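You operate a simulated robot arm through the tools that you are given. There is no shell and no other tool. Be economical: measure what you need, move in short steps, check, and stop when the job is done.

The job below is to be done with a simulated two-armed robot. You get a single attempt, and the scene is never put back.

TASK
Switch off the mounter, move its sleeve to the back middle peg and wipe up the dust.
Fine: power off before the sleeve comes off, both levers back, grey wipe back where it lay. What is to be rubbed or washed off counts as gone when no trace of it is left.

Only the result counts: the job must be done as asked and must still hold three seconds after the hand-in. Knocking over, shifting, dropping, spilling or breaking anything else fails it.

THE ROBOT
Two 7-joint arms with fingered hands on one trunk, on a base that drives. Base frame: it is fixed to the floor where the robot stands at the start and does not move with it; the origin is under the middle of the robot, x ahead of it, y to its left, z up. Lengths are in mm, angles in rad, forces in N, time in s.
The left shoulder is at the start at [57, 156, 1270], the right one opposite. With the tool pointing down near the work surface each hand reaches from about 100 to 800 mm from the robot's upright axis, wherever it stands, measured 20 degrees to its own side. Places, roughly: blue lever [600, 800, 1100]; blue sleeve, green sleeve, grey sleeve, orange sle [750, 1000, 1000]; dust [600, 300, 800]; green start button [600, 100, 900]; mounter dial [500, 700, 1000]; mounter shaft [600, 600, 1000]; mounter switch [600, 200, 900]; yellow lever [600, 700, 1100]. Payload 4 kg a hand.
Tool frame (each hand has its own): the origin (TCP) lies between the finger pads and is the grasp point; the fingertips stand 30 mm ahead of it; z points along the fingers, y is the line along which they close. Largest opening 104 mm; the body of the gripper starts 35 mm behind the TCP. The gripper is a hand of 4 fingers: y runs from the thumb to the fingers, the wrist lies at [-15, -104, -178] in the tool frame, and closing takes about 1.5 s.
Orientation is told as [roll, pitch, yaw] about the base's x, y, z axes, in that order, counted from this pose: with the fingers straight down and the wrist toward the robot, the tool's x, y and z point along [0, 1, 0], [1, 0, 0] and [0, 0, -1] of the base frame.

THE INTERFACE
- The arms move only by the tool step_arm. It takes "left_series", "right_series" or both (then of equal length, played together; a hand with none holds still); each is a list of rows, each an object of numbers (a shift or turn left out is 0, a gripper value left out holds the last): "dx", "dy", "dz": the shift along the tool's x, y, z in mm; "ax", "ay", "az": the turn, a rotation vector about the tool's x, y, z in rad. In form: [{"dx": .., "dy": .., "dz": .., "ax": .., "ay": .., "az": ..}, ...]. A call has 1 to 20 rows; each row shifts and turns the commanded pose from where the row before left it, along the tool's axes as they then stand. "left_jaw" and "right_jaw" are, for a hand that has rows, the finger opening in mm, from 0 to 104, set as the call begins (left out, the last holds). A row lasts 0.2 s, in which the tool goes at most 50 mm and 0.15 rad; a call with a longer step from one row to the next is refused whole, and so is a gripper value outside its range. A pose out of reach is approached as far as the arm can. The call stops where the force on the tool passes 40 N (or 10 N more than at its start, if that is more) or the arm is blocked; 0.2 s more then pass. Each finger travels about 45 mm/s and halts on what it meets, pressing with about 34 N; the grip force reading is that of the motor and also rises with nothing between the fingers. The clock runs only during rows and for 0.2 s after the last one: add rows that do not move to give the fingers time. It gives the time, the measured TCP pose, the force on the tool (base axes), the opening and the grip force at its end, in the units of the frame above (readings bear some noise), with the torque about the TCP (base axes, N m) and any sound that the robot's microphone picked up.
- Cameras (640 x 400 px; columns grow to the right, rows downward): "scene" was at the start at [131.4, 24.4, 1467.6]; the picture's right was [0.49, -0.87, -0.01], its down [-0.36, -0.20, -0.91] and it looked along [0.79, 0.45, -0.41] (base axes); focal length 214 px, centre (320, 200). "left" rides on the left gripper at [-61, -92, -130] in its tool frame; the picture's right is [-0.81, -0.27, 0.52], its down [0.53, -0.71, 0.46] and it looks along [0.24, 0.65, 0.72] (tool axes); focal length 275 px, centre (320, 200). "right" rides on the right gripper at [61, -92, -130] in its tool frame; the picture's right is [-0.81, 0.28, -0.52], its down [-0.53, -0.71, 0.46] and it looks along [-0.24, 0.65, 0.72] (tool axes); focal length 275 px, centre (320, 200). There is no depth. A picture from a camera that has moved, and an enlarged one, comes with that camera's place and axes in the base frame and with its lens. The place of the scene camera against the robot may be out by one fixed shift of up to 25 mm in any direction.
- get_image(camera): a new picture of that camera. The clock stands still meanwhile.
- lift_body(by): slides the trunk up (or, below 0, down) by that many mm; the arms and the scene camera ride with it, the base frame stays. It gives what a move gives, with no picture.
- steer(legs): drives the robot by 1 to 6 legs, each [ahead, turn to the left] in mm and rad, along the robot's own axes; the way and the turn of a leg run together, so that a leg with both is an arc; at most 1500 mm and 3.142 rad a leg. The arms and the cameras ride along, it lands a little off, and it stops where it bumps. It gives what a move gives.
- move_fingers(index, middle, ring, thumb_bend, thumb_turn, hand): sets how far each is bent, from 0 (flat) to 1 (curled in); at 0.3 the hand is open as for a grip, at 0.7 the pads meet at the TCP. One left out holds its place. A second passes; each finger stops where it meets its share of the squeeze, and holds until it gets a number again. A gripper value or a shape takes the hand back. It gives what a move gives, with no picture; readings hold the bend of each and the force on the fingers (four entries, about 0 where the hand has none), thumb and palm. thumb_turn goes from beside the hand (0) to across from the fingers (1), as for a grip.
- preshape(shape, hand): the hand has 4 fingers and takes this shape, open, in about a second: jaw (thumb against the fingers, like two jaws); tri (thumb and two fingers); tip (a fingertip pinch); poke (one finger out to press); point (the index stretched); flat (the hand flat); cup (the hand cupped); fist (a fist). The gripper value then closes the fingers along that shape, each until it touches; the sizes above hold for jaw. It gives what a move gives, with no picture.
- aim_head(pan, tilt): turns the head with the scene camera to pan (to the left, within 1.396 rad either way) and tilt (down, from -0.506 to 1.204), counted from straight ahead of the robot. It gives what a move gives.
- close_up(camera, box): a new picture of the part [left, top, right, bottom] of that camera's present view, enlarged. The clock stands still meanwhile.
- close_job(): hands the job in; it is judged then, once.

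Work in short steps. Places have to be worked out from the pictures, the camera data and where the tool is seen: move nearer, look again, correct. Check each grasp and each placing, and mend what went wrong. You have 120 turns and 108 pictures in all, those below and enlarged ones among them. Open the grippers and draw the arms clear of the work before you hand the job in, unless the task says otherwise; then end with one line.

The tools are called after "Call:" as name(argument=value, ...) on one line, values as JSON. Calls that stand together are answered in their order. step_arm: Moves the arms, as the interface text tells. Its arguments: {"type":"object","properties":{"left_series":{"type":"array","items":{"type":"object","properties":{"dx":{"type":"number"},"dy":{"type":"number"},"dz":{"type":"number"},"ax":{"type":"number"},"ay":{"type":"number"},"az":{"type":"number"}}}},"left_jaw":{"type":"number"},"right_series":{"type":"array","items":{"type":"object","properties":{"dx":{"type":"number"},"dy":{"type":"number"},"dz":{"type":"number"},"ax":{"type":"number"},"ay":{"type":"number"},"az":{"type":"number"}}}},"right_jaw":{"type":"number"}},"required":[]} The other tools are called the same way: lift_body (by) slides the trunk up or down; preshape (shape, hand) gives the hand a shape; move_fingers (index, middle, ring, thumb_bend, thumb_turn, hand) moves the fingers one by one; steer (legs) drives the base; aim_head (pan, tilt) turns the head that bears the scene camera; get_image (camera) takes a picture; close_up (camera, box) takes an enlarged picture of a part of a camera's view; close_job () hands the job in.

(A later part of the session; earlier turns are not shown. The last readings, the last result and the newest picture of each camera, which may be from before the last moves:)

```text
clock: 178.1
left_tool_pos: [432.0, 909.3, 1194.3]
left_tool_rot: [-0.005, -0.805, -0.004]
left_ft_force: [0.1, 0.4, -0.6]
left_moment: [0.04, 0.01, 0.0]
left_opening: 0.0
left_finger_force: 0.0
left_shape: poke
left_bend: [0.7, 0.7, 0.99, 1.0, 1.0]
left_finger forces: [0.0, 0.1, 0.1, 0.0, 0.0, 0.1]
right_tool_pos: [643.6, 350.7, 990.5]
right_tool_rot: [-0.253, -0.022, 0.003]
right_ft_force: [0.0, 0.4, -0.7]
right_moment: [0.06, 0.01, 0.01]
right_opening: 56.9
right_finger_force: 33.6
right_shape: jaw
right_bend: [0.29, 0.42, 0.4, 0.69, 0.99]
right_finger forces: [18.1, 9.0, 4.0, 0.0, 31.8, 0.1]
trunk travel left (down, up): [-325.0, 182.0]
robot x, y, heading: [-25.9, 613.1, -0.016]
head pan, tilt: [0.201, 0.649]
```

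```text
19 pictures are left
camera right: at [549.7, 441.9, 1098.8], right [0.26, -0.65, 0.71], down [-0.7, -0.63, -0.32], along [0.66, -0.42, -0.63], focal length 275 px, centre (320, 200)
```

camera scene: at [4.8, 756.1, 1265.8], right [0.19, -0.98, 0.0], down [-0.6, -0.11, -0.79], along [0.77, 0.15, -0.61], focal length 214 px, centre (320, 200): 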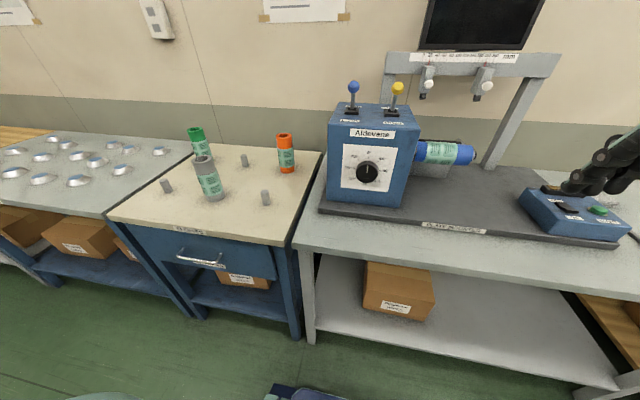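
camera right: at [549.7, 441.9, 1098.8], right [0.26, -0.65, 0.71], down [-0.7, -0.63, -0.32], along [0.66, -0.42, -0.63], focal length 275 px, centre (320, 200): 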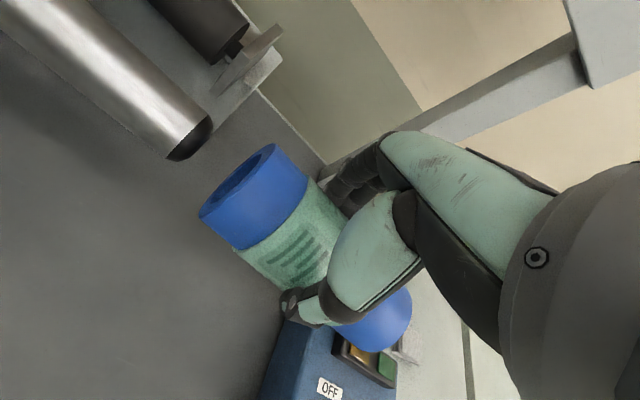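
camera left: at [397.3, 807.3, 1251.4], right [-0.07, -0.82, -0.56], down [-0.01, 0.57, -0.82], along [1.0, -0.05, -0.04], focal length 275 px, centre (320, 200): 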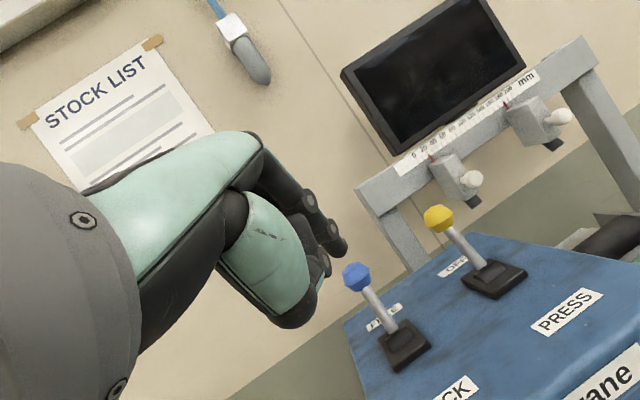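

Free. Move a bit more −y, raise, retract, then roll the hand to stand the sleeve upright.

Call:
step_arm(right_series=[{"dx": -14.5, "dz": 3.7}, {"dx": -14.5, "dz": 3.7}, {"dx": -9.9, "dz": -38.8}, {"dx": -9.9, "dz": -38.8}, {"dx": -9.9, "dz": -38.8}, {"dx": -9.9, "dz": -38.8}, {"dy": -40}, {"dy": -40}, {"dy": -40}, {"dy": -40}, {"dy": -30}, {}])

Call:
step_arm(right_series=[{"ay": 0.1428}, {"ay": 0.1428}, {"ay": 0.1428}, {"ay": 0.1428}, {"ay": 0.1428}, {"ay": 0.1428}, {"ay": 0.1428}, {"ay": 0.1428}, {"ay": 0.1428}, {"ay": 0.1428}, {"ay": 0.1428}, {}])

Call:
get_image(camera="right")

```text
clock: 180.7
left_tool_pos: [431.8, 908.4, 1194.1]
left_tool_rot: [-0.004, -0.804, -0.007]
left_ft_force: [0.3, -0.2, -0.3]
left_moment: [0.0, -0.02, -0.01]
left_opening: 0.0
left_finger_force: 0.0
left_shape: poke
left_bend: [0.7, 0.7, 0.99, 1.0, 1.0]
left_finger forces: [0.0, 0.1, 0.0, 0.1, 0.0, 0.0]
right_tool_pos: [451.4, 315.3, 1145.1]
right_tool_rot: [-0.252, -0.021, 0.002]
right_ft_force: [0.8, -0.5, -5.2]
right_moment: [0.06, 0.01, -0.05]
right_opening: 56.8
right_finger_force: 34.5
right_shape: jaw
right_bend: [0.29, 0.42, 0.4, 0.69, 0.99]
right_finger forces: [17.8, 9.3, 4.2, 0.0, 31.5, 0.0]
trunk travel left (down, up): [-325.0, 182.0]
robot x, y, heading: [-27.7, 612.7, -0.017]
head pan, tilt: [0.201, 0.649]
```

```text
clock: 183.3
left_tool_pos: [431.7, 908.6, 1193.5]
left_tool_rot: [-0.003, -0.805, -0.005]
left_ft_force: [0.3, -0.3, 0.0]
left_moment: [-0.02, 0.03, 0.01]
left_opening: 0.0
left_finger_force: 0.1
left_shape: poke
left_bend: [0.7, 0.7, 0.99, 1.0, 1.0]
left_finger forces: [0.1, 0.0, 0.0, 0.0, 0.0, 0.1]
right_tool_pos: [454.1, 320.6, 1147.8]
right_tool_rot: [1.319, -0.02, 0.005]
right_ft_force: [-0.1, 0.8, -3.8]
right_moment: [-0.09, 0.02, 0.02]
right_opening: 56.8
right_finger_force: 34.1
right_shape: jaw
right_bend: [0.29, 0.42, 0.4, 0.69, 0.99]
right_finger forces: [17.7, 9.8, 5.2, 0.0, 32.3, 0.0]
trunk travel left (down, up): [-325.0, 182.0]
robot x, y, heading: [-30.1, 607.7, -0.013]
head pan, tilt: [0.201, 0.649]
```

```text
18 pictures are left
camera right: at [360.8, 210.9, 1237.2], right [0.29, -0.7, -0.65], down [-0.7, 0.3, -0.65], along [0.65, 0.64, -0.4], focal length 275 px, centre (320, 200)
```

right: 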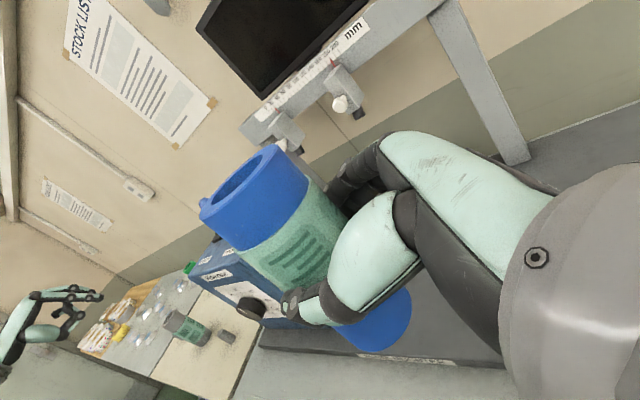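

Sleeve stands upright. Now drive to the peg cabinet (back off, turn, ahead, turn to heading ~0.2).

Call:
steer(legs=[[-330, 0], [0, 1.2], [600, 0], [0, -1.0], [90, 0]])

Call:
get_image(camera="right")

Call:
get_image(camera="scene")

```text
clock: 189.8
left_tool_pos: [-483.1, 1159.7, 1209.8]
left_tool_rot: [-0.011, -0.817, 1.229]
left_ft_force: [-0.1, 0.4, 0.5]
left_moment: [-0.01, 0.03, -0.01]
left_opening: 0.0
left_finger_force: 0.0
left_shape: poke
left_bend: [0.7, 0.7, 0.99, 1.0, 1.0]
left_finger forces: [0.0, 0.1, 0.1, 0.0, 0.1, 0.0]
right_tool_pos: [77.8, 995.6, 1162.3]
right_tool_rot: [1.312, -0.048, 1.24]
right_ft_force: [-0.1, -0.5, -4.2]
right_moment: [-0.01, -0.08, 0.02]
right_opening: 56.8
right_finger_force: 33.7
right_shape: jaw
right_bend: [0.29, 0.42, 0.4, 0.69, 1.0]
right_finger forces: [19.0, 9.3, 4.8, 0.0, 33.1, 0.0]
trunk travel left (down, up): [-325.0, 182.0]
robot x, y, heading: [-343.0, 640.5, 1.247]
head pan, tilt: [0.201, 0.649]
stopped in leg 3: the robot was blocked; the commanded pose is now the measured one
```

```text
17 pictures are left
camera right: at [151.1, 869.9, 1250.4], right [0.77, 0.06, -0.64], down [-0.51, -0.55, -0.66], along [-0.39, 0.84, -0.39], focal length 275 px, centre (320, 200)
```

right: 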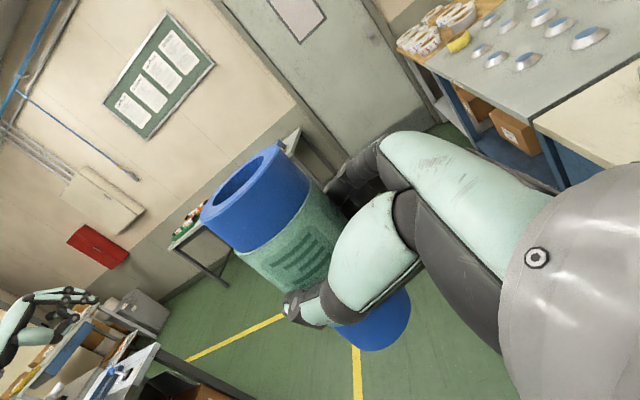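

```text
16 pictures are left
camera scene: at [-313.2, 754.0, 1295.2], right [0.99, -0.12, 0.0], down [-0.08, -0.61, -0.79], along [0.1, 0.78, -0.62], focal length 214 px, centre (320, 200)
```

scene: 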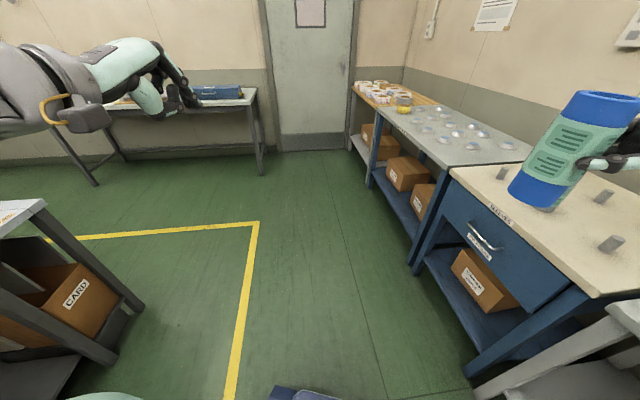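

Blocked early in leg 3 though the floor looks clear. I try a short move to see whether it is persistent.

Call:
steer(legs=[[0, 0.15], [150, 0]])

```text
clock: 191.9
left_tool_pos: [-532.1, 1265.3, 1216.8]
left_tool_rot: [0.01, -0.818, 1.334]
left_ft_force: [1.3, 1.2, 0.1]
left_moment: [-0.02, 0.0, 0.02]
left_opening: 0.0
left_finger_force: 0.0
left_shape: poke
left_bend: [0.7, 0.7, 0.99, 1.0, 1.0]
left_finger forces: [0.0, 0.0, 0.1, 0.1, 0.1, 0.0]
right_tool_pos: [43.7, 1180.4, 1169.0]
right_tool_rot: [1.314, -0.064, 1.39]
right_ft_force: [0.2, -0.7, -1.8]
right_moment: [-0.03, -0.15, 0.01]
right_opening: 56.6
right_finger_force: 34.0
right_shape: jaw
right_bend: [0.29, 0.42, 0.4, 0.69, 1.0]
right_finger forces: [19.1, 9.3, 4.9, 0.0, 33.4, 0.0]
trunk travel left (down, up): [-325.0, 182.0]
robot x, y, heading: [-313.5, 791.3, 1.394]
head pan, tilt: [0.201, 0.649]
```

That worked. Continue ahead and turn toward the cabinet.

Call:
steer(legs=[[380, 0], [0, -1.2], [190, 0]])

Call:
get_image(camera="right")

```text
clock: 197.4
left_tool_pos: [62.9, 1601.0, 1229.4]
left_tool_rot: [-0.034, -0.831, 0.336]
left_ft_force: [0.2, 0.4, 0.5]
left_moment: [0.0, 0.01, 0.02]
left_opening: 0.1
left_finger_force: 0.1
left_shape: poke
left_bend: [0.7, 0.7, 0.99, 1.0, 1.0]
left_finger forces: [0.0, 0.0, 0.1, 0.0, 0.0, 0.0]
right_tool_pos: [274.0, 1044.1, 1175.2]
right_tool_rot: [1.313, -0.073, 0.315]
right_ft_force: [0.6, -0.5, -4.1]
right_moment: [-0.07, 0.01, -0.02]
right_opening: 56.8
right_finger_force: 33.7
right_shape: jaw
right_bend: [0.29, 0.42, 0.4, 0.69, 1.0]
right_finger forces: [19.1, 9.5, 4.5, 0.0, 33.2, 0.1]
trunk travel left (down, up): [-325.0, 182.0]
robot x, y, heading: [-242.5, 1173.9, 0.326]
head pan, tilt: [0.201, 0.649]
stopped in leg 2: the robot was blocked; the commanded pose is now the measured one
```

```text
15 pictures are left
camera right: at [216.2, 908.8, 1260.4], right [0.52, -0.57, -0.63], down [-0.73, 0.08, -0.68], along [0.44, 0.82, -0.37], focal length 275 px, centre (320, 200)
```

right: 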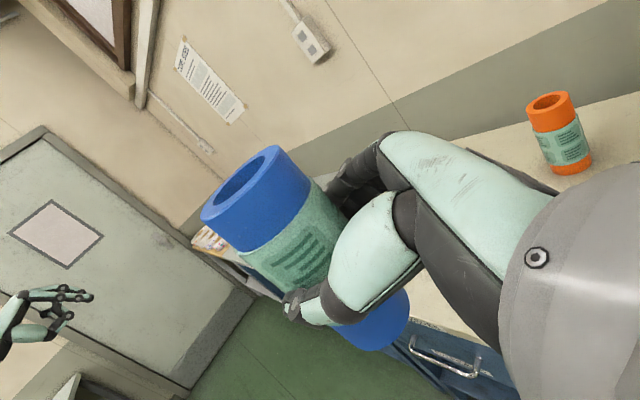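

Continue: small turn and approach the cabinet.

Call:
steer(legs=[[0, -0.1], [190, 0]])

Call:
get_image(camera="scene")

```text
clock: 199.5
left_tool_pos: [297.9, 1610.4, 1226.2]
left_tool_rot: [-0.026, -0.823, 0.227]
left_ft_force: [-0.4, 0.3, 0.3]
left_moment: [-0.01, 0.02, -0.02]
left_opening: 0.1
left_finger_force: 0.1
left_shape: poke
left_bend: [0.7, 0.7, 0.99, 1.0, 1.0]
left_finger forces: [0.0, 0.0, 0.0, 0.1, 0.1, 0.0]
right_tool_pos: [452.9, 1038.3, 1172.5]
right_tool_rot: [1.314, -0.066, 0.216]
right_ft_force: [0.8, 0.0, -4.4]
right_moment: [-0.12, -0.01, 0.01]
right_opening: 56.7
right_finger_force: 34.2
right_shape: jaw
right_bend: [0.29, 0.42, 0.4, 0.69, 1.0]
right_finger forces: [19.1, 9.6, 4.6, 0.0, 33.1, 0.0]
trunk travel left (down, up): [-325.0, 182.0]
robot x, y, heading: [-56.7, 1217.7, 0.233]
head pan, tilt: [0.201, 0.649]
```

```text
14 pictures are left
camera scene: at [71.7, 1244.5, 1295.0], right [0.42, -0.91, 0.0], down [-0.56, -0.25, -0.79], along [0.71, 0.33, -0.62], focal length 214 px, centre (320, 200)
```

scene: 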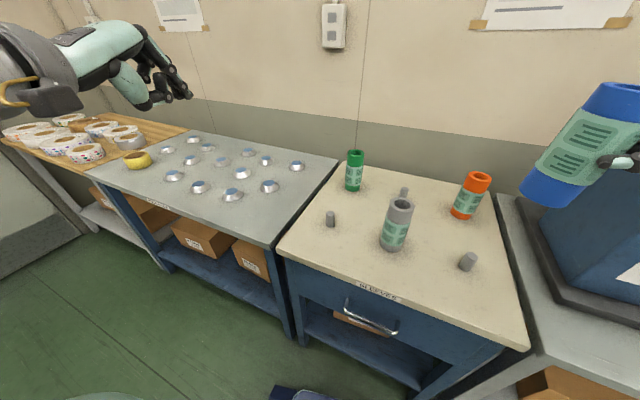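

At the cabinet now. Straighten the sleeve, turn the hand's yaw to about −0.26, and move high above the back middle peg.

Call:
step_arm(right_series=[{"ax": -0.111, "az": 0.046}, {"ax": -0.111, "az": 0.046}, {"ax": -0.111, "az": 0.046}, {"ax": -0.111, "az": 0.046}, {"dx": 4, "dy": 28, "dz": 36}, {"dx": 4, "dy": 28, "dz": 36}, {"dx": 4, "dy": 28, "dz": 36}, {"dx": 4, "dy": 28, "dz": 36}, {"dx": 4, "dy": 28, "dz": 36}, {"dx": 4, "dy": 28, "dz": 36}, {"dx": 4, "dy": 28, "dz": 36}, {"dx": 4, "dy": 26, "dz": 36}, {}])

Call:
get_image(camera="right")

Call:
close_up(camera="scene", box=[320, 90, 560, 240])

```text
clock: 202.3
left_tool_pos: [284.8, 1614.1, 1235.3]
left_tool_rot: [-0.054, -0.838, 0.267]
left_ft_force: [0.0, -0.8, 0.1]
left_moment: [0.01, 0.0, 0.02]
left_opening: 0.2
left_finger_force: 0.0
left_shape: poke
left_bend: [0.7, 0.7, 0.99, 1.0, 1.0]
left_finger forces: [0.1, 0.0, 0.1, 0.0, 0.0, 0.0]
right_tool_pos: [724.3, 1254.7, 1148.0]
right_tool_rot: [1.337, -0.008, -0.257]
right_ft_force: [0.3, 0.7, -4.8]
right_moment: [-0.09, 0.07, 0.01]
right_opening: 56.1
right_finger_force: 34.4
right_shape: jaw
right_bend: [0.29, 0.42, 0.4, 0.69, 1.0]
right_finger forces: [17.5, 9.5, 5.0, 0.1, 31.8, 0.0]
trunk travel left (down, up): [-325.0, 182.0]
robot x, y, heading: [-57.7, 1217.5, 0.231]
head pan, tilt: [0.201, 0.649]
```

```text
13 pictures are left
camera right: at [607.4, 1170.5, 1235.2], right [0.1, -0.74, -0.67], down [-0.6, 0.49, -0.63], along [0.79, 0.46, -0.4], focal length 275 px, centre (320, 200)
```

right: 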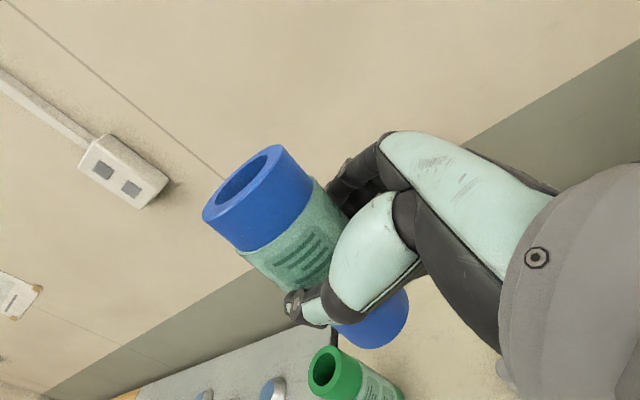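

```text
2.67 times, centred on (440, 165) of scene
camera zoom: at [68.5, 1242.5, 1295.4], right [0.42, -0.91, 0.0], down [-0.56, -0.25, -0.79], along [0.72, 0.33, -0.61], focal length 572 px, centre (0, 293)
```

zoom: 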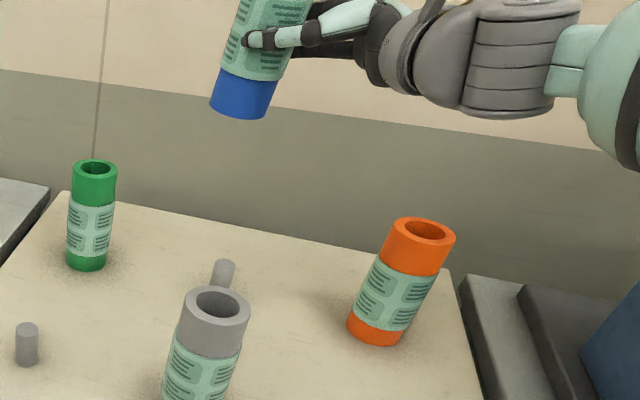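

Using the sleeve bottom in the same scene view as calibration, the peg is at about [752, 1226]. Move over it and lower to TCP z ≈ 1010, then compare.

Call:
step_arm(right_series=[{"ay": -0.018, "dy": 17, "dz": 3}, {"dy": 17, "dz": 3}, {"dx": -35, "dz": 1.5}, {"dx": -35, "dz": 1.5}, {"dx": -35, "dz": 1.5}, {"dx": -34, "dz": 1.5}, {}])

Call:
close_up(camera="scene", box=[340, 110, 500, 210])

```text
clock: 203.9
left_tool_pos: [284.3, 1616.6, 1234.5]
left_tool_rot: [-0.056, -0.836, 0.268]
left_ft_force: [-0.8, 0.2, 0.0]
left_moment: [-0.02, -0.01, -0.01]
left_opening: 0.3
left_finger_force: 0.0
left_shape: poke
left_bend: [0.7, 0.7, 0.99, 1.0, 1.0]
left_finger forces: [0.1, 0.0, 0.1, 0.0, 0.0, 0.0]
right_tool_pos: [705.5, 1200.1, 1117.5]
right_tool_rot: [1.302, 0.0, -0.259]
right_ft_force: [-0.3, 0.7, -3.8]
right_moment: [-0.08, 0.03, -0.01]
right_opening: 56.3
right_finger_force: 34.2
right_shape: jaw
right_bend: [0.29, 0.42, 0.4, 0.69, 1.0]
right_finger forces: [17.5, 9.4, 4.8, 0.1, 31.6, 0.0]
right hand out of reach, approached as far as the arm can: row 1, 2, 3, 4, 5, 6
trunk travel left (down, up): [-325.0, 182.0]
robot x, y, heading: [-58.5, 1214.4, 0.233]
head pan, tilt: [0.201, 0.649]
```

```text
4.00 times, centred on (420, 160) of scene
camera zoom: at [68.8, 1244.4, 1295.3], right [0.42, -0.91, 0.0], down [-0.56, -0.25, -0.79], along [0.72, 0.33, -0.62], focal length 858 px, centre (-80, 360)
```

zoom: 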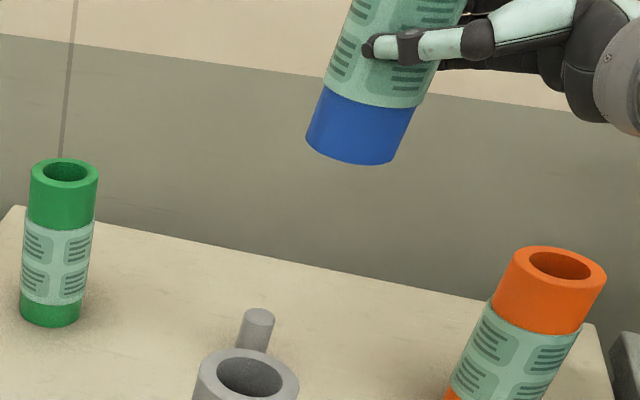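

Reach limit. I lower the trunk by 110 (the hand rides down) and creep the base 35 mm ahead.

Call:
steer(legs=[[35, 0]])

Call:
lift_body(by=-110)

Call:
close_up(camera="scene", box=[340, 60, 500, 160])

```text
clock: 204.8
left_tool_pos: [315.3, 1621.8, 1237.5]
left_tool_rot: [-0.055, -0.84, 0.264]
left_ft_force: [0.0, -0.6, -0.5]
left_moment: [0.02, -0.02, -0.01]
left_opening: 0.0
left_finger_force: 0.1
left_shape: poke
left_bend: [0.7, 0.7, 0.99, 1.0, 1.0]
left_finger forces: [0.0, 0.1, 0.0, 0.0, 0.0, 0.0]
right_tool_pos: [737.8, 1205.5, 1120.2]
right_tool_rot: [1.304, -0.002, -0.259]
right_ft_force: [-0.1, -0.2, -3.5]
right_moment: [-0.1, 0.05, 0.0]
right_opening: 56.2
right_finger_force: 33.9
right_shape: jaw
right_bend: [0.29, 0.42, 0.4, 0.69, 1.0]
right_finger forces: [17.5, 9.4, 4.7, 0.1, 31.6, 0.1]
trunk travel left (down, up): [-325.0, 182.0]
robot x, y, heading: [-26.9, 1223.6, 0.224]
head pan, tilt: [0.201, 0.649]
```

```text
clock: 206.2
left_tool_pos: [307.6, 1627.7, 1135.6]
left_tool_rot: [-0.08, -0.848, 0.299]
left_ft_force: [0.4, 0.0, 0.2]
left_moment: [0.04, -0.01, -0.01]
left_opening: 0.0
left_finger_force: 0.1
left_shape: poke
left_bend: [0.7, 0.7, 0.99, 1.0, 1.0]
left_finger forces: [0.1, 0.0, 0.0, 0.1, 0.0, 0.1]
right_tool_pos: [728.3, 1204.3, 1017.6]
right_tool_rot: [1.308, -0.009, -0.262]
right_ft_force: [0.9, 0.7, -3.6]
right_moment: [-0.11, 0.04, -0.03]
right_opening: 56.5
right_finger_force: 33.5
right_shape: jaw
right_bend: [0.29, 0.42, 0.4, 0.69, 1.0]
right_finger forces: [18.9, 9.9, 4.7, 0.0, 33.1, 0.1]
trunk travel left (down, up): [-215.0, 292.0]
robot x, y, heading: [-25.5, 1224.9, 0.227]
head pan, tilt: [0.201, 0.649]
```

```text
4.00 times, centred on (420, 110) of scene
camera zoom: at [100.6, 1251.5, 1186.6], right [0.42, -0.91, 0.0], down [-0.56, -0.25, -0.79], along [0.72, 0.33, -0.61], focal length 858 px, centre (-80, 560)
```

zoom: 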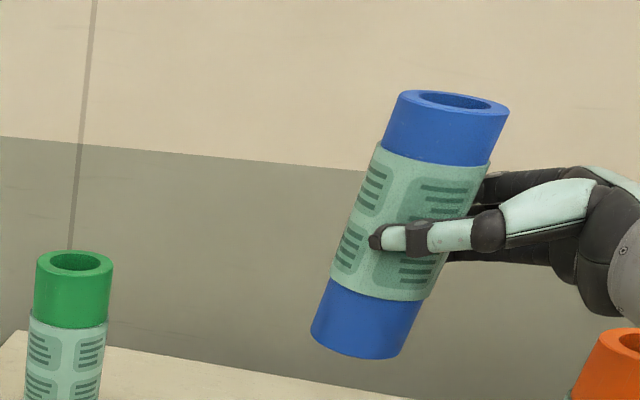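

Sleeve slightly leans right; correct roll by −0.04 and move to ~[752, 1226], lowering by 60.

Call:
step_arm(right_series=[{"ay": -0.04}, {"dy": 17.5}, {"dx": -25, "dz": 22}, {"dx": -24, "dz": 22}, {}])

Call:
close_up(camera="scene", box=[340, 80, 500, 180])

```text
clock: 207.4
left_tool_pos: [308.8, 1627.9, 1135.4]
left_tool_rot: [-0.078, -0.846, 0.3]
left_ft_force: [0.1, -0.5, 0.7]
left_moment: [0.01, -0.01, 0.0]
left_opening: 0.2
left_finger_force: 0.1
left_shape: poke
left_bend: [0.7, 0.7, 0.99, 1.0, 1.0]
left_finger forces: [0.0, 0.0, 0.1, 0.0, 0.1, 0.0]
right_tool_pos: [747.0, 1217.9, 993.2]
right_tool_rot: [1.258, -0.003, -0.261]
right_ft_force: [-0.9, 0.9, -4.1]
right_moment: [-0.1, 0.01, -0.03]
right_opening: 56.5
right_finger_force: 34.1
right_shape: jaw
right_bend: [0.29, 0.42, 0.4, 0.69, 1.0]
right_finger forces: [18.8, 9.8, 4.5, 0.1, 33.0, 0.0]
right hand out of reach, approached as far as the arm can: row 3, 4
trunk travel left (down, up): [-215.0, 292.0]
robot x, y, heading: [-26.9, 1227.4, 0.229]
head pan, tilt: [0.201, 0.649]
```

```text
4.00 times, centred on (420, 130) of scene
camera zoom: at [101.9, 1251.5, 1186.4], right [0.42, -0.91, 0.0], down [-0.56, -0.25, -0.79], along [0.72, 0.33, -0.62], focal length 858 px, centre (-80, 480)
```

zoom: 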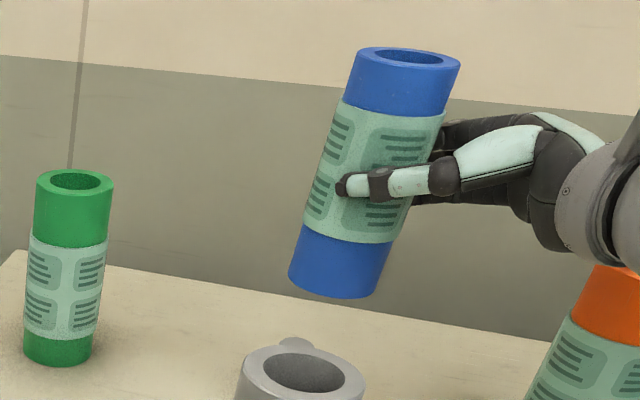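

The right hand is within ~1–3 cm over the peg, but the peg is hidden from the scene camera by the grey sleeve. I'll use the left hand's camera: first turn the left hand to point down with yaw ≈ −0.9.

Call:
step_arm(left_series=[{"ax": 0.141}, {"ax": 0.141}, {"ax": 0.141}, {"ax": 0.141}, {"ax": 0.141}, {"ax": 0.141}, {"az": 0.15}, {"az": 0.15}, {"az": 0.15}, {"az": 0.15}, {"az": 0.15}, {"az": 0.15}, {"az": 0.15}, {"az": 0.15}, {}])

```text
clock: 210.6
left_tool_pos: [304.9, 1620.6, 1131.9]
left_tool_rot: [-0.009, -0.035, -0.978]
left_ft_force: [-0.7, -0.4, 0.1]
left_moment: [0.0, -0.01, -0.03]
left_opening: 0.0
left_finger_force: 0.1
left_shape: poke
left_bend: [0.7, 0.7, 0.99, 1.0, 1.0]
left_finger forces: [0.0, 0.0, 0.0, 0.0, 0.1, 0.0]
right_tool_pos: [746.8, 1218.8, 994.7]
right_tool_rot: [1.26, -0.005, -0.261]
right_ft_force: [0.0, -0.2, -3.7]
right_moment: [-0.1, 0.03, 0.0]
right_opening: 56.2
right_finger_force: 34.2
right_shape: jaw
right_bend: [0.29, 0.42, 0.4, 0.69, 1.0]
right_finger forces: [18.8, 9.9, 4.5, 0.0, 33.1, 0.0]
trunk travel left (down, up): [-215.0, 292.0]
robot x, y, heading: [-25.2, 1219.8, 0.224]
head pan, tilt: [0.201, 0.649]
```

Now bring the left hand's camera to look at the peg from the left (TCP ~[600, 1370, 1060]).

Call:
step_arm(left_series=[{"dx": 11, "dy": 37.5, "dz": 7}, {"dx": 11, "dy": 37.5, "dz": 7}, {"dx": 11, "dy": 37.5, "dz": 7}, {"dx": 11, "dy": 37.5, "dz": 7}, {"dx": 11, "dy": 37.5, "dz": 7}, {"dx": 11, "dy": 37.5, "dz": 7}, {"dx": 11, "dy": 37.5, "dz": 7}, {"dx": 11, "dy": 37.5, "dz": 7}, {"dx": 11, "dy": 37.5, "dz": 7}, {}])

Call:
get_image(camera="left")

```text
clock: 212.8
left_tool_pos: [512.4, 1457.4, 1087.1]
left_tool_rot: [-0.011, -0.035, -0.975]
left_ft_force: [0.1, 1.0, -0.3]
left_moment: [-0.01, -0.01, 0.0]
left_opening: 0.0
left_finger_force: 0.1
left_shape: poke
left_bend: [0.7, 0.7, 0.99, 1.0, 1.0]
left_finger forces: [0.0, 0.0, 0.1, 0.0, 0.0, 0.0]
left hand out of reach, approached as far as the arm can: row 7, 8, 9
right_tool_pos: [746.3, 1217.8, 994.0]
right_tool_rot: [1.261, -0.003, -0.261]
right_ft_force: [0.0, 0.2, -3.9]
right_moment: [-0.09, 0.03, -0.05]
right_opening: 56.3
right_finger_force: 34.1
right_shape: jaw
right_bend: [0.29, 0.42, 0.4, 0.69, 1.0]
right_finger forces: [18.8, 9.9, 4.5, 0.0, 33.0, 0.0]
trunk travel left (down, up): [-215.0, 292.0]
robot x, y, heading: [-22.5, 1222.9, 0.229]
head pan, tilt: [0.201, 0.649]
```

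```text
8 pictures are left
camera left: at [408.6, 1503.9, 1216.2], right [-0.82, -0.25, -0.52], down [0.05, 0.87, -0.49], along [0.57, -0.42, -0.7], focal length 275 px, centre (320, 200)
```

left: 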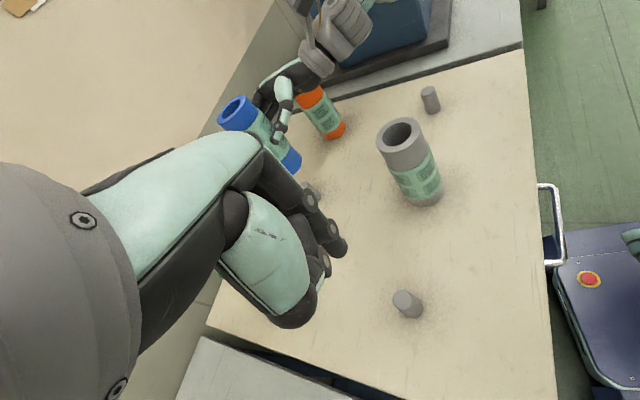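

Good view: sleeve bottom and the peg are both visible. Zoom in.

Call:
close_up(camera="left", box=[210, 80, 370, 230])

```text
2.67 times, centred on (290, 155) of left
camera zoom: at [408.6, 1503.9, 1216.2], right [-0.82, -0.25, -0.52], down [0.05, 0.87, -0.49], along [0.57, -0.42, -0.7], focal length 734 px, centre (400, 320)
```

zoom: 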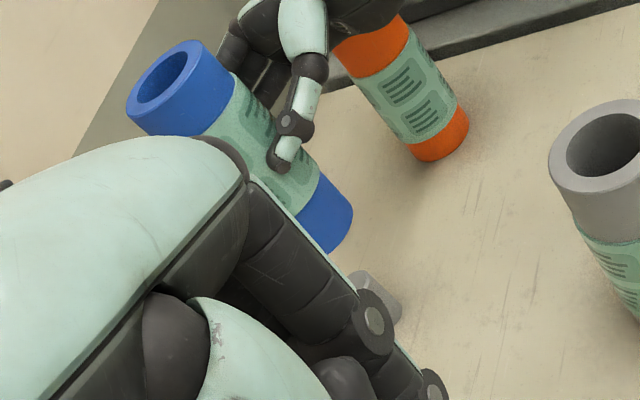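

Combining both views, the sleeve is nearly over the peg (offset ≈ [2, 3] mm) with its bottom ~56 mm above the peg top. Lower the trunk 40 mm and re-check.

Call:
lift_body(by=-40)

Call:
close_up(camera="left", box=[210, 80, 370, 230])

```text
clock: 213.7
left_tool_pos: [511.6, 1456.1, 1048.4]
left_tool_rot: [-0.009, -0.037, -0.974]
left_ft_force: [0.2, -0.5, 0.5]
left_moment: [0.0, 0.01, 0.01]
left_opening: 0.0
left_finger_force: 0.1
left_shape: poke
left_bend: [0.7, 0.7, 0.99, 1.0, 1.0]
left_finger forces: [0.0, 0.1, 0.0, 0.0, 0.1, 0.0]
right_tool_pos: [746.8, 1218.2, 953.8]
right_tool_rot: [1.261, -0.006, -0.261]
right_ft_force: [-1.4, 0.1, -4.0]
right_moment: [-0.11, 0.02, 0.0]
right_opening: 56.3
right_finger_force: 33.8
right_shape: jaw
right_bend: [0.29, 0.42, 0.4, 0.69, 1.0]
right_finger forces: [18.8, 9.8, 4.5, 0.0, 33.0, 0.0]
trunk travel left (down, up): [-175.0, 332.0]
robot x, y, heading: [-23.8, 1224.3, 0.226]
head pan, tilt: [0.201, 0.649]
```

```text
2.67 times, centred on (290, 155) of left
camera zoom: at [407.8, 1503.5, 1176.7], right [-0.82, -0.25, -0.52], down [0.05, 0.87, -0.49], along [0.57, -0.42, -0.7], focal length 734 px, centre (400, 320)
```

zoom: 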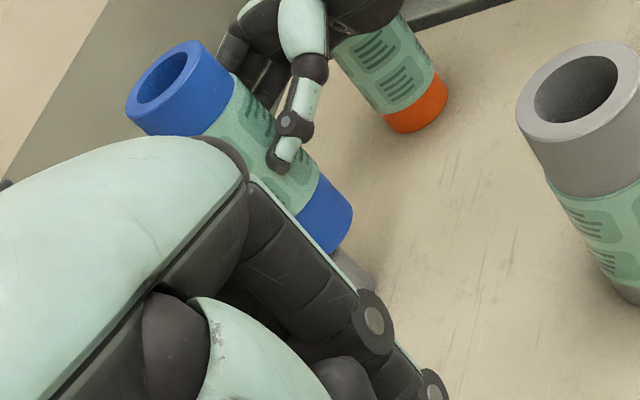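

Aligned in one direction from this view. Check the other direction with the scene camera.

Call:
close_up(camera="scene", box=[350, 60, 478, 140])

```text
5.00 times, centred on (414, 100) of scene
camera zoom: at [100.6, 1251.5, 1146.4], right [0.42, -0.91, 0.0], down [-0.56, -0.25, -0.79], along [0.72, 0.33, -0.62], focal length 1072 px, centre (-150, 700)
```

zoom: 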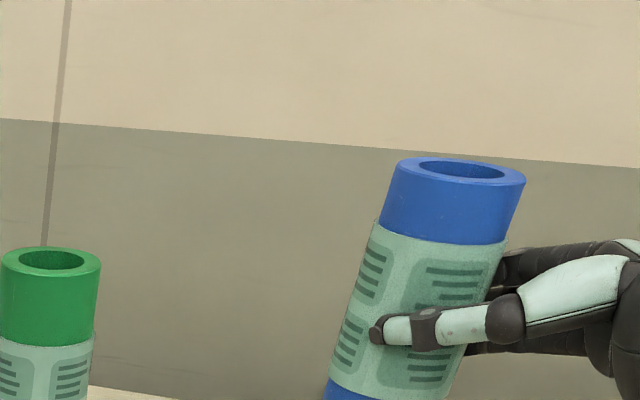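

I'll now lower by feel: small steps with the arm plus the tiny correction.

Call:
step_arm(right_series=[{"dx": 1, "dy": 1, "dz": 3}, {"dx": -4.76, "dz": 1.53}, {"dx": -4.76, "dz": 1.53}, {"dx": -4.76, "dz": 1.53}, {"dx": -4.76, "dz": 1.53}, {"dx": -4.76, "dz": 1.53}, {}])

```text
clock: 215.3
left_tool_pos: [511.9, 1456.6, 1048.4]
left_tool_rot: [-0.007, -0.036, -0.975]
left_ft_force: [0.1, 0.5, 1.0]
left_moment: [0.01, 0.0, -0.04]
left_opening: 0.0
left_finger_force: 0.2
left_shape: poke
left_bend: [0.7, 0.7, 0.99, 1.0, 1.0]
left_finger forces: [0.0, 0.0, 0.1, 0.0, 0.1, 0.1]
right_tool_pos: [747.6, 1221.8, 950.9]
right_tool_rot: [1.254, -0.003, -0.262]
right_ft_force: [-0.5, 0.6, -4.4]
right_moment: [-0.08, 0.02, 0.02]
right_opening: 56.1
right_finger_force: 34.4
right_shape: jaw
right_bend: [0.29, 0.42, 0.4, 0.69, 1.0]
right_finger forces: [18.8, 9.8, 4.5, 0.0, 33.0, 0.0]
right hand out of reach, approached as far as the arm can: row 2, 4, 5, 6
trunk travel left (down, up): [-175.0, 332.0]
robot x, y, heading: [-23.4, 1225.5, 0.229]
head pan, tilt: [0.201, 0.649]
```

The arm cannot go lower, so I lower with the trunk in small steps and watch the force.

Call:
lift_body(by=-12)

Call:
lift_body(by=-8)

```text
clock: 215.9
left_tool_pos: [510.9, 1457.0, 1035.1]
left_tool_rot: [-0.01, -0.036, -0.975]
left_ft_force: [0.6, 0.6, -0.3]
left_moment: [0.03, -0.02, -0.03]
left_opening: 0.0
left_finger_force: 0.0
left_shape: poke
left_bend: [0.7, 0.7, 0.99, 1.0, 1.0]
left_finger forces: [0.1, 0.0, 0.1, 0.1, 0.0, 0.1]
right_tool_pos: [747.0, 1221.2, 937.5]
right_tool_rot: [1.254, -0.001, -0.261]
right_ft_force: [0.4, -0.1, -3.8]
right_moment: [-0.09, 0.03, -0.01]
right_opening: 56.4
right_finger_force: 34.1
right_shape: jaw
right_bend: [0.29, 0.42, 0.4, 0.69, 1.0]
right_finger forces: [18.8, 9.8, 4.5, 0.0, 33.0, 0.0]
trunk travel left (down, up): [-163.0, 344.0]
robot x, y, heading: [-27.3, 1221.4, 0.225]
head pan, tilt: [0.201, 0.649]
```

```text
clock: 216.4
left_tool_pos: [508.9, 1455.4, 1028.1]
left_tool_rot: [-0.009, -0.036, -0.977]
left_ft_force: [-0.2, -0.2, -1.2]
left_moment: [0.0, 0.02, 0.05]
left_opening: 0.1
left_finger_force: 0.1
left_shape: poke
left_bend: [0.7, 0.7, 0.99, 1.0, 1.0]
left_finger forces: [0.0, 0.1, 0.1, 0.0, 0.1, 0.0]
right_tool_pos: [747.0, 1220.6, 934.1]
right_tool_rot: [1.256, -0.003, -0.265]
right_ft_force: [0.3, -1.5, 7.2]
right_moment: [0.07, -0.3, -0.04]
right_opening: 56.4
right_finger_force: 33.6
right_shape: jaw
right_bend: [0.74, 0.42, 0.4, 0.69, 0.99]
right_finger forces: [18.9, 9.6, 4.3, 0.0, 32.1, 0.0]
trunk travel left (down, up): [-155.0, 352.0]
robot x, y, heading: [-23.1, 1222.9, 0.225]
head pan, tilt: [0.201, 0.649]
```

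Contact at the predicted peg-top height: the rim is resting on the peg, with the reaction on the far (+x, +y) side. Raise 8 mm and look from the left camera.

Call:
lift_body(by=8)

Call:
close_up(camera="left", box=[270, 110, 366, 190])

```text
clock: 217.0
left_tool_pos: [511.5, 1457.3, 1036.2]
left_tool_rot: [-0.009, -0.034, -0.975]
left_ft_force: [-0.2, 0.4, -0.7]
left_moment: [-0.02, -0.04, -0.01]
left_opening: 0.0
left_finger_force: 0.1
left_shape: poke
left_bend: [0.7, 0.7, 0.99, 1.0, 1.0]
left_finger forces: [0.0, 0.0, 0.0, 0.0, 0.1, 0.1]
right_tool_pos: [746.5, 1222.4, 936.6]
right_tool_rot: [1.252, 0.001, -0.261]
right_ft_force: [0.3, 0.7, -3.7]
right_moment: [-0.11, 0.03, 0.0]
right_opening: 56.4
right_finger_force: 34.2
right_shape: jaw
right_bend: [0.29, 0.42, 0.4, 0.69, 1.0]
right_finger forces: [18.9, 9.6, 4.7, 0.1, 32.9, 0.1]
trunk travel left (down, up): [-163.0, 344.0]
robot x, y, heading: [-23.8, 1223.2, 0.23]
head pan, tilt: [0.201, 0.649]
```

```text
5.00 times, centred on (318, 150) of left
camera zoom: at [408.4, 1503.5, 1164.2], right [-0.82, -0.24, -0.52], down [0.05, 0.87, -0.49], along [0.57, -0.42, -0.7], focal length 1376 px, centre (330, 450)
```

zoom: 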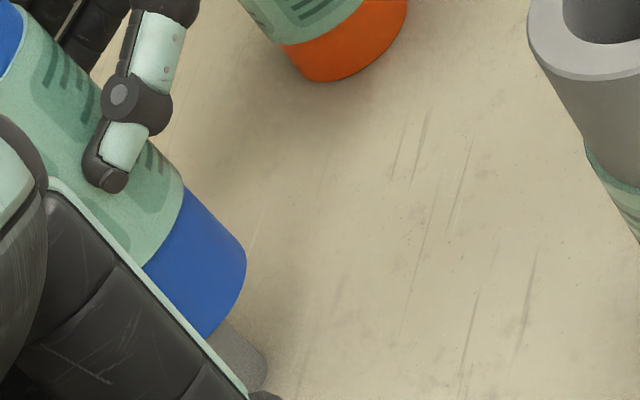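

The view and torque agree: the peg centre is ~8 mm farther toward +x+y. Shift by [6, 6.5] mm.

Call:
step_arm(right_series=[{"dx": 1.2, "dy": 2, "dz": 3.7}, {"dx": 1.2, "dy": 2.1, "dz": 3.8}, {}])

Call:
lift_body(by=-7)

```text
clock: 217.8
left_tool_pos: [512.1, 1456.2, 1035.5]
left_tool_rot: [-0.009, -0.034, -0.974]
left_ft_force: [-0.1, 0.5, -0.4]
left_moment: [0.01, -0.01, -0.04]
left_opening: 0.0
left_finger_force: 0.1
left_shape: poke
left_bend: [0.7, 0.7, 0.99, 1.0, 1.0]
left_finger forces: [0.0, 0.1, 0.0, 0.0, 0.1, 0.0]
right_tool_pos: [753.1, 1227.5, 938.7]
right_tool_rot: [1.25, 0.002, -0.262]
right_ft_force: [-0.3, 0.2, -4.8]
right_moment: [-0.06, 0.02, -0.01]
right_opening: 56.5
right_finger_force: 34.5
right_shape: jaw
right_bend: [0.29, 0.42, 0.4, 0.69, 1.0]
right_finger forces: [18.9, 9.5, 4.7, 0.0, 33.0, 0.0]
trunk travel left (down, up): [-163.0, 344.0]
robot x, y, heading: [-22.5, 1226.0, 0.226]
head pan, tilt: [0.201, 0.649]
```

```text
clock: 218.4
left_tool_pos: [510.4, 1457.5, 1028.1]
left_tool_rot: [-0.009, -0.033, -0.974]
left_ft_force: [0.1, -0.4, -0.2]
left_moment: [0.02, 0.01, 0.04]
left_opening: 0.0
left_finger_force: 0.1
left_shape: poke
left_bend: [0.7, 0.7, 0.99, 1.0, 1.0]
left_finger forces: [0.0, 0.0, 0.1, 0.0, 0.1, 0.0]
right_tool_pos: [752.9, 1229.1, 930.6]
right_tool_rot: [1.25, 0.004, -0.263]
right_ft_force: [0.2, 1.2, -4.0]
right_moment: [-0.08, -0.01, 0.01]
right_opening: 56.4
right_finger_force: 34.1
right_shape: jaw
right_bend: [0.29, 0.42, 0.4, 0.69, 1.0]
right_finger forces: [18.9, 9.5, 4.7, 0.1, 32.9, 0.0]
trunk travel left (down, up): [-156.0, 351.0]
robot x, y, heading: [-24.4, 1227.2, 0.223]
head pan, tilt: [0.201, 0.649]
```

Below the former contact height with no contact — likely entering. Continue in steps.

Call:
lift_body(by=-7)

Call:
lift_body(by=-7)

```text
clock: 218.9
left_tool_pos: [510.8, 1456.1, 1020.9]
left_tool_rot: [-0.007, -0.034, -0.975]
left_ft_force: [-1.2, -0.2, -0.5]
left_moment: [0.0, -0.02, 0.03]
left_opening: 0.0
left_finger_force: 0.1
left_shape: poke
left_bend: [0.7, 0.7, 0.99, 1.0, 1.0]
left_finger forces: [0.0, 0.1, 0.0, 0.1, 0.0, 0.1]
right_tool_pos: [753.2, 1228.1, 924.3]
right_tool_rot: [1.249, 0.001, -0.263]
right_ft_force: [-0.5, 0.6, -4.8]
right_moment: [-0.1, 0.03, -0.01]
right_opening: 56.1
right_finger_force: 34.0
right_shape: jaw
right_bend: [0.29, 0.42, 0.4, 0.69, 1.0]
right_finger forces: [18.9, 9.6, 4.6, 0.0, 32.9, 0.0]
trunk travel left (down, up): [-149.0, 358.0]
robot x, y, heading: [-22.2, 1222.3, 0.226]
head pan, tilt: [0.201, 0.649]
```

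```text
clock: 219.5
left_tool_pos: [511.4, 1457.9, 1014.1]
left_tool_rot: [-0.008, -0.035, -0.973]
left_ft_force: [0.0, 0.3, 0.2]
left_moment: [0.0, 0.0, -0.01]
left_opening: 0.0
left_finger_force: 0.1
left_shape: poke
left_bend: [0.7, 0.7, 0.99, 1.0, 1.0]
left_finger forces: [0.0, 0.0, 0.0, 0.0, 0.1, 0.1]
right_tool_pos: [752.7, 1229.9, 918.2]
right_tool_rot: [1.248, 0.001, -0.261]
right_ft_force: [0.2, 0.3, -4.0]
right_moment: [-0.1, 0.05, 0.0]
right_opening: 56.3
right_finger_force: 33.5
right_shape: jaw
right_bend: [0.29, 0.42, 0.4, 0.69, 1.0]
right_finger forces: [18.8, 9.6, 4.6, 0.0, 32.9, 0.1]
trunk travel left (down, up): [-142.0, 365.0]
robot x, y, heading: [-23.8, 1223.7, 0.224]
head pan, tilt: [0.201, 0.649]
```

No force; verify with the left camera that the peg is inside the sleeve and not beside it.

Call:
close_up(camera="left", box=[270, 110, 366, 190])

```text
5.00 times, centred on (318, 150) of left
camera zoom: at [408.2, 1503.5, 1143.0], right [-0.82, -0.25, -0.52], down [0.05, 0.87, -0.49], along [0.57, -0.42, -0.7], focal length 1376 px, centre (330, 450)
```

zoom: 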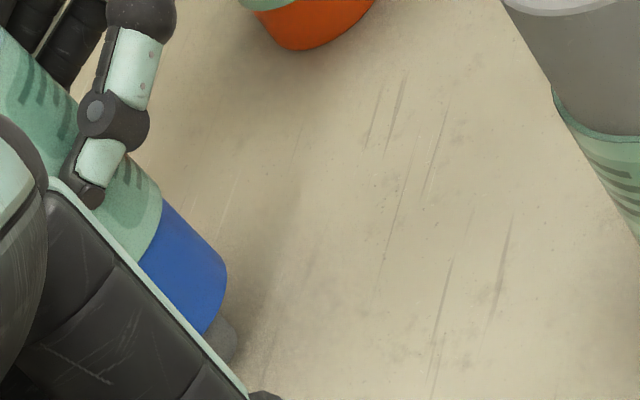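

The peg's foot shows just beneath the sleeve rim, consistent with insertion. Continue lowering until it seats.

Call:
lift_body(by=-10)

Call:
lift_body(by=-8)

Call:
lift_body(by=-5)

```text
clock: 220.1
left_tool_pos: [511.1, 1456.9, 1004.0]
left_tool_rot: [-0.009, -0.036, -0.974]
left_ft_force: [-0.3, 0.2, -1.1]
left_moment: [-0.02, -0.01, -0.02]
left_opening: 0.0
left_finger_force: 0.1
left_shape: poke
left_bend: [0.7, 0.7, 0.99, 1.0, 1.0]
left_finger forces: [0.0, 0.1, 0.1, 0.0, 0.0, 0.0]
right_tool_pos: [753.1, 1228.7, 907.8]
right_tool_rot: [1.25, 0.002, -0.261]
right_ft_force: [0.0, -0.2, -4.4]
right_moment: [-0.07, 0.07, -0.01]
right_opening: 56.4
right_finger_force: 33.6
right_shape: jaw
right_bend: [0.29, 0.42, 0.4, 0.69, 1.0]
right_finger forces: [19.0, 9.5, 4.8, 0.0, 32.9, 0.0]
trunk travel left (down, up): [-132.0, 375.0]
robot x, y, heading: [-29.5, 1227.2, 0.222]
head pan, tilt: [0.201, 0.649]
```

```text
clock: 220.6
left_tool_pos: [510.9, 1456.5, 995.9]
left_tool_rot: [-0.008, -0.034, -0.975]
left_ft_force: [0.0, -0.3, -1.1]
left_moment: [0.02, 0.03, 0.0]
left_opening: 0.0
left_finger_force: 0.0
left_shape: poke
left_bend: [0.7, 0.7, 0.99, 1.0, 1.0]
left_finger forces: [0.0, 0.0, 0.0, 0.0, 0.0, 0.1]
right_tool_pos: [753.5, 1227.5, 899.2]
right_tool_rot: [1.25, 0.002, -0.262]
right_ft_force: [-0.2, -0.1, -3.7]
right_moment: [-0.08, 0.03, 0.01]
right_opening: 56.2
right_finger_force: 34.4
right_shape: jaw
right_bend: [0.29, 0.42, 0.4, 0.69, 1.0]
right_finger forces: [18.9, 9.5, 4.7, 0.0, 33.0, 0.0]
trunk travel left (down, up): [-124.0, 383.0]
robot x, y, heading: [-24.6, 1225.9, 0.226]
head pan, tilt: [0.201, 0.649]
```

```text
clock: 221.2
left_tool_pos: [511.3, 1456.1, 991.4]
left_tool_rot: [-0.008, -0.035, -0.973]
left_ft_force: [-1.5, 0.1, -0.7]
left_moment: [-0.01, -0.01, 0.0]
left_opening: 0.0
left_finger_force: 0.1
left_shape: poke
left_bend: [0.7, 0.7, 0.99, 1.0, 1.0]
left_finger forces: [0.0, 0.1, 0.1, 0.0, 0.1, 0.0]
right_tool_pos: [753.5, 1228.2, 893.4]
right_tool_rot: [1.25, 0.001, -0.263]
right_ft_force: [-0.3, 0.1, -4.0]
right_moment: [-0.14, 0.02, 0.02]
right_opening: 56.1
right_finger_force: 33.9
right_shape: jaw
right_bend: [0.29, 0.42, 0.4, 0.69, 1.0]
right_finger forces: [18.9, 9.7, 4.6, 0.0, 33.0, 0.0]
trunk travel left (down, up): [-119.0, 388.0]
robot x, y, heading: [-21.5, 1225.9, 0.223]
head pan, tilt: [0.201, 0.649]
```

Almost seated; continue by small steps until the foot touches.

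Call:
lift_body(by=-3)

Call:
lift_body(by=-3)

```text
clock: 221.7
left_tool_pos: [510.7, 1456.2, 988.8]
left_tool_rot: [-0.008, -0.035, -0.973]
left_ft_force: [0.2, -0.8, -0.3]
left_moment: [-0.02, -0.01, 0.01]
left_opening: 0.0
left_finger_force: 0.0
left_shape: poke
left_bend: [0.7, 0.7, 0.99, 1.0, 1.0]
left_finger forces: [0.0, 0.1, 0.0, 0.0, 0.1, 0.0]
right_tool_pos: [752.9, 1227.7, 891.0]
right_tool_rot: [1.25, 0.002, -0.262]
right_ft_force: [0.1, 0.0, -4.6]
right_moment: [-0.07, 0.02, 0.02]
right_opening: 56.3
right_finger_force: 34.0
right_shape: jaw
right_bend: [0.29, 0.42, 0.4, 0.69, 1.0]
right_finger forces: [18.9, 9.6, 4.6, 0.1, 32.9, 0.0]
trunk travel left (down, up): [-116.0, 391.0]
robot x, y, heading: [-25.1, 1224.7, 0.225]
head pan, tilt: [0.201, 0.649]
```

```text
clock: 222.2
left_tool_pos: [509.9, 1456.6, 984.4]
left_tool_rot: [-0.01, -0.034, -0.974]
left_ft_force: [0.3, 0.0, 1.4]
left_moment: [-0.02, 0.0, 0.02]
left_opening: 0.0
left_finger_force: 0.0
left_shape: poke
left_bend: [0.7, 0.7, 0.99, 1.0, 1.0]
left_finger forces: [0.0, 0.0, 0.0, 0.0, 0.0, 0.0]
right_tool_pos: [752.4, 1228.9, 888.4]
right_tool_rot: [1.25, 0.002, -0.262]
right_ft_force: [0.4, 0.3, -1.9]
right_moment: [-0.05, -0.01, -0.03]
right_opening: 56.0
right_finger_force: 34.7
right_shape: jaw
right_bend: [0.29, 0.42, 0.4, 0.69, 1.0]
right_finger forces: [18.8, 9.6, 4.7, 0.0, 33.0, 0.1]
trunk travel left (down, up): [-113.0, 394.0]
robot x, y, heading: [-27.2, 1228.0, 0.234]
head pan, tilt: [0.201, 0.649]
```

The foot is touching. Lower 1 mm more and open the fingers.

Call:
lift_body(by=-1)

Call:
step_arm(right_series=[{}, {}, {}, {}, {}, {}], right_jaw=84)

Call:
close_up(camera="left", box=[210, 80, 370, 230])

```text
clock: 222.7
left_tool_pos: [511.4, 1456.8, 983.7]
left_tool_rot: [-0.007, -0.035, -0.974]
left_ft_force: [-0.1, -1.0, -0.7]
left_moment: [0.01, 0.03, -0.02]
left_opening: 0.2
left_finger_force: 0.0
left_shape: poke
left_bend: [0.7, 0.7, 0.99, 1.0, 1.0]
left_finger forces: [0.1, 0.1, 0.0, 0.0, 0.0, 0.1]
right_tool_pos: [752.0, 1227.9, 889.2]
right_tool_rot: [1.252, -0.002, -0.262]
right_ft_force: [-0.4, -0.2, 1.0]
right_moment: [-0.05, -0.09, -0.02]
right_opening: 56.3
right_finger_force: 34.2
right_shape: jaw
right_bend: [0.29, 0.42, 0.4, 0.69, 1.0]
right_finger forces: [18.4, 9.6, 4.8, 0.1, 33.3, 0.0]
trunk travel left (down, up): [-112.0, 395.0]
robot x, y, heading: [-24.1, 1224.0, 0.231]
head pan, tilt: [0.201, 0.649]
```

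```text
clock: 224.1
left_tool_pos: [510.2, 1457.6, 984.7]
left_tool_rot: [-0.009, -0.036, -0.975]
left_ft_force: [-1.1, -0.4, 0.1]
left_moment: [-0.02, 0.02, -0.01]
left_opening: 0.3
left_finger_force: 0.0
left_shape: poke
left_bend: [0.7, 0.7, 0.99, 1.0, 1.0]
left_finger forces: [0.2, 0.1, 0.0, 0.0, 0.0, 0.1]
right_tool_pos: [752.6, 1228.4, 886.8]
right_tool_rot: [1.249, 0.002, -0.263]
right_ft_force: [-0.3, -0.8, -0.4]
right_moment: [0.01, 0.02, -0.02]
right_opening: 83.7
right_finger_force: 0.2
right_shape: jaw
right_bend: [0.27, 0.34, 0.32, 0.49, 0.99]
right_finger forces: [0.1, 0.1, 0.0, 0.0, 0.1, 0.0]
trunk travel left (down, up): [-112.0, 395.0]
robot x, y, heading: [-23.9, 1227.1, 0.228]
head pan, tilt: [0.201, 0.649]
```

```text
2.67 times, centred on (290, 155) of left
camera zoom: at [407.7, 1503.5, 1112.7], right [-0.82, -0.25, -0.52], down [0.05, 0.87, -0.49], along [0.57, -0.42, -0.7], focal length 734 px, centre (400, 320)
```

zoom: 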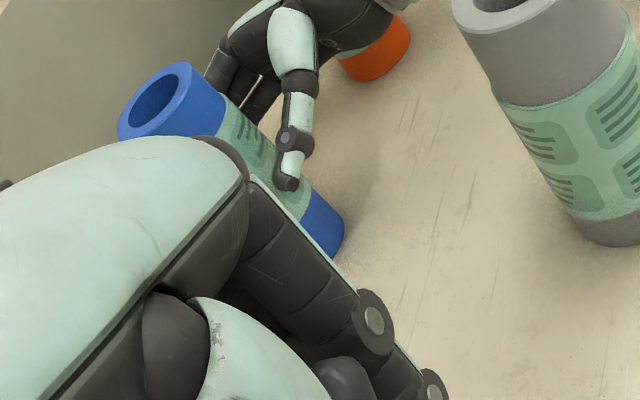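

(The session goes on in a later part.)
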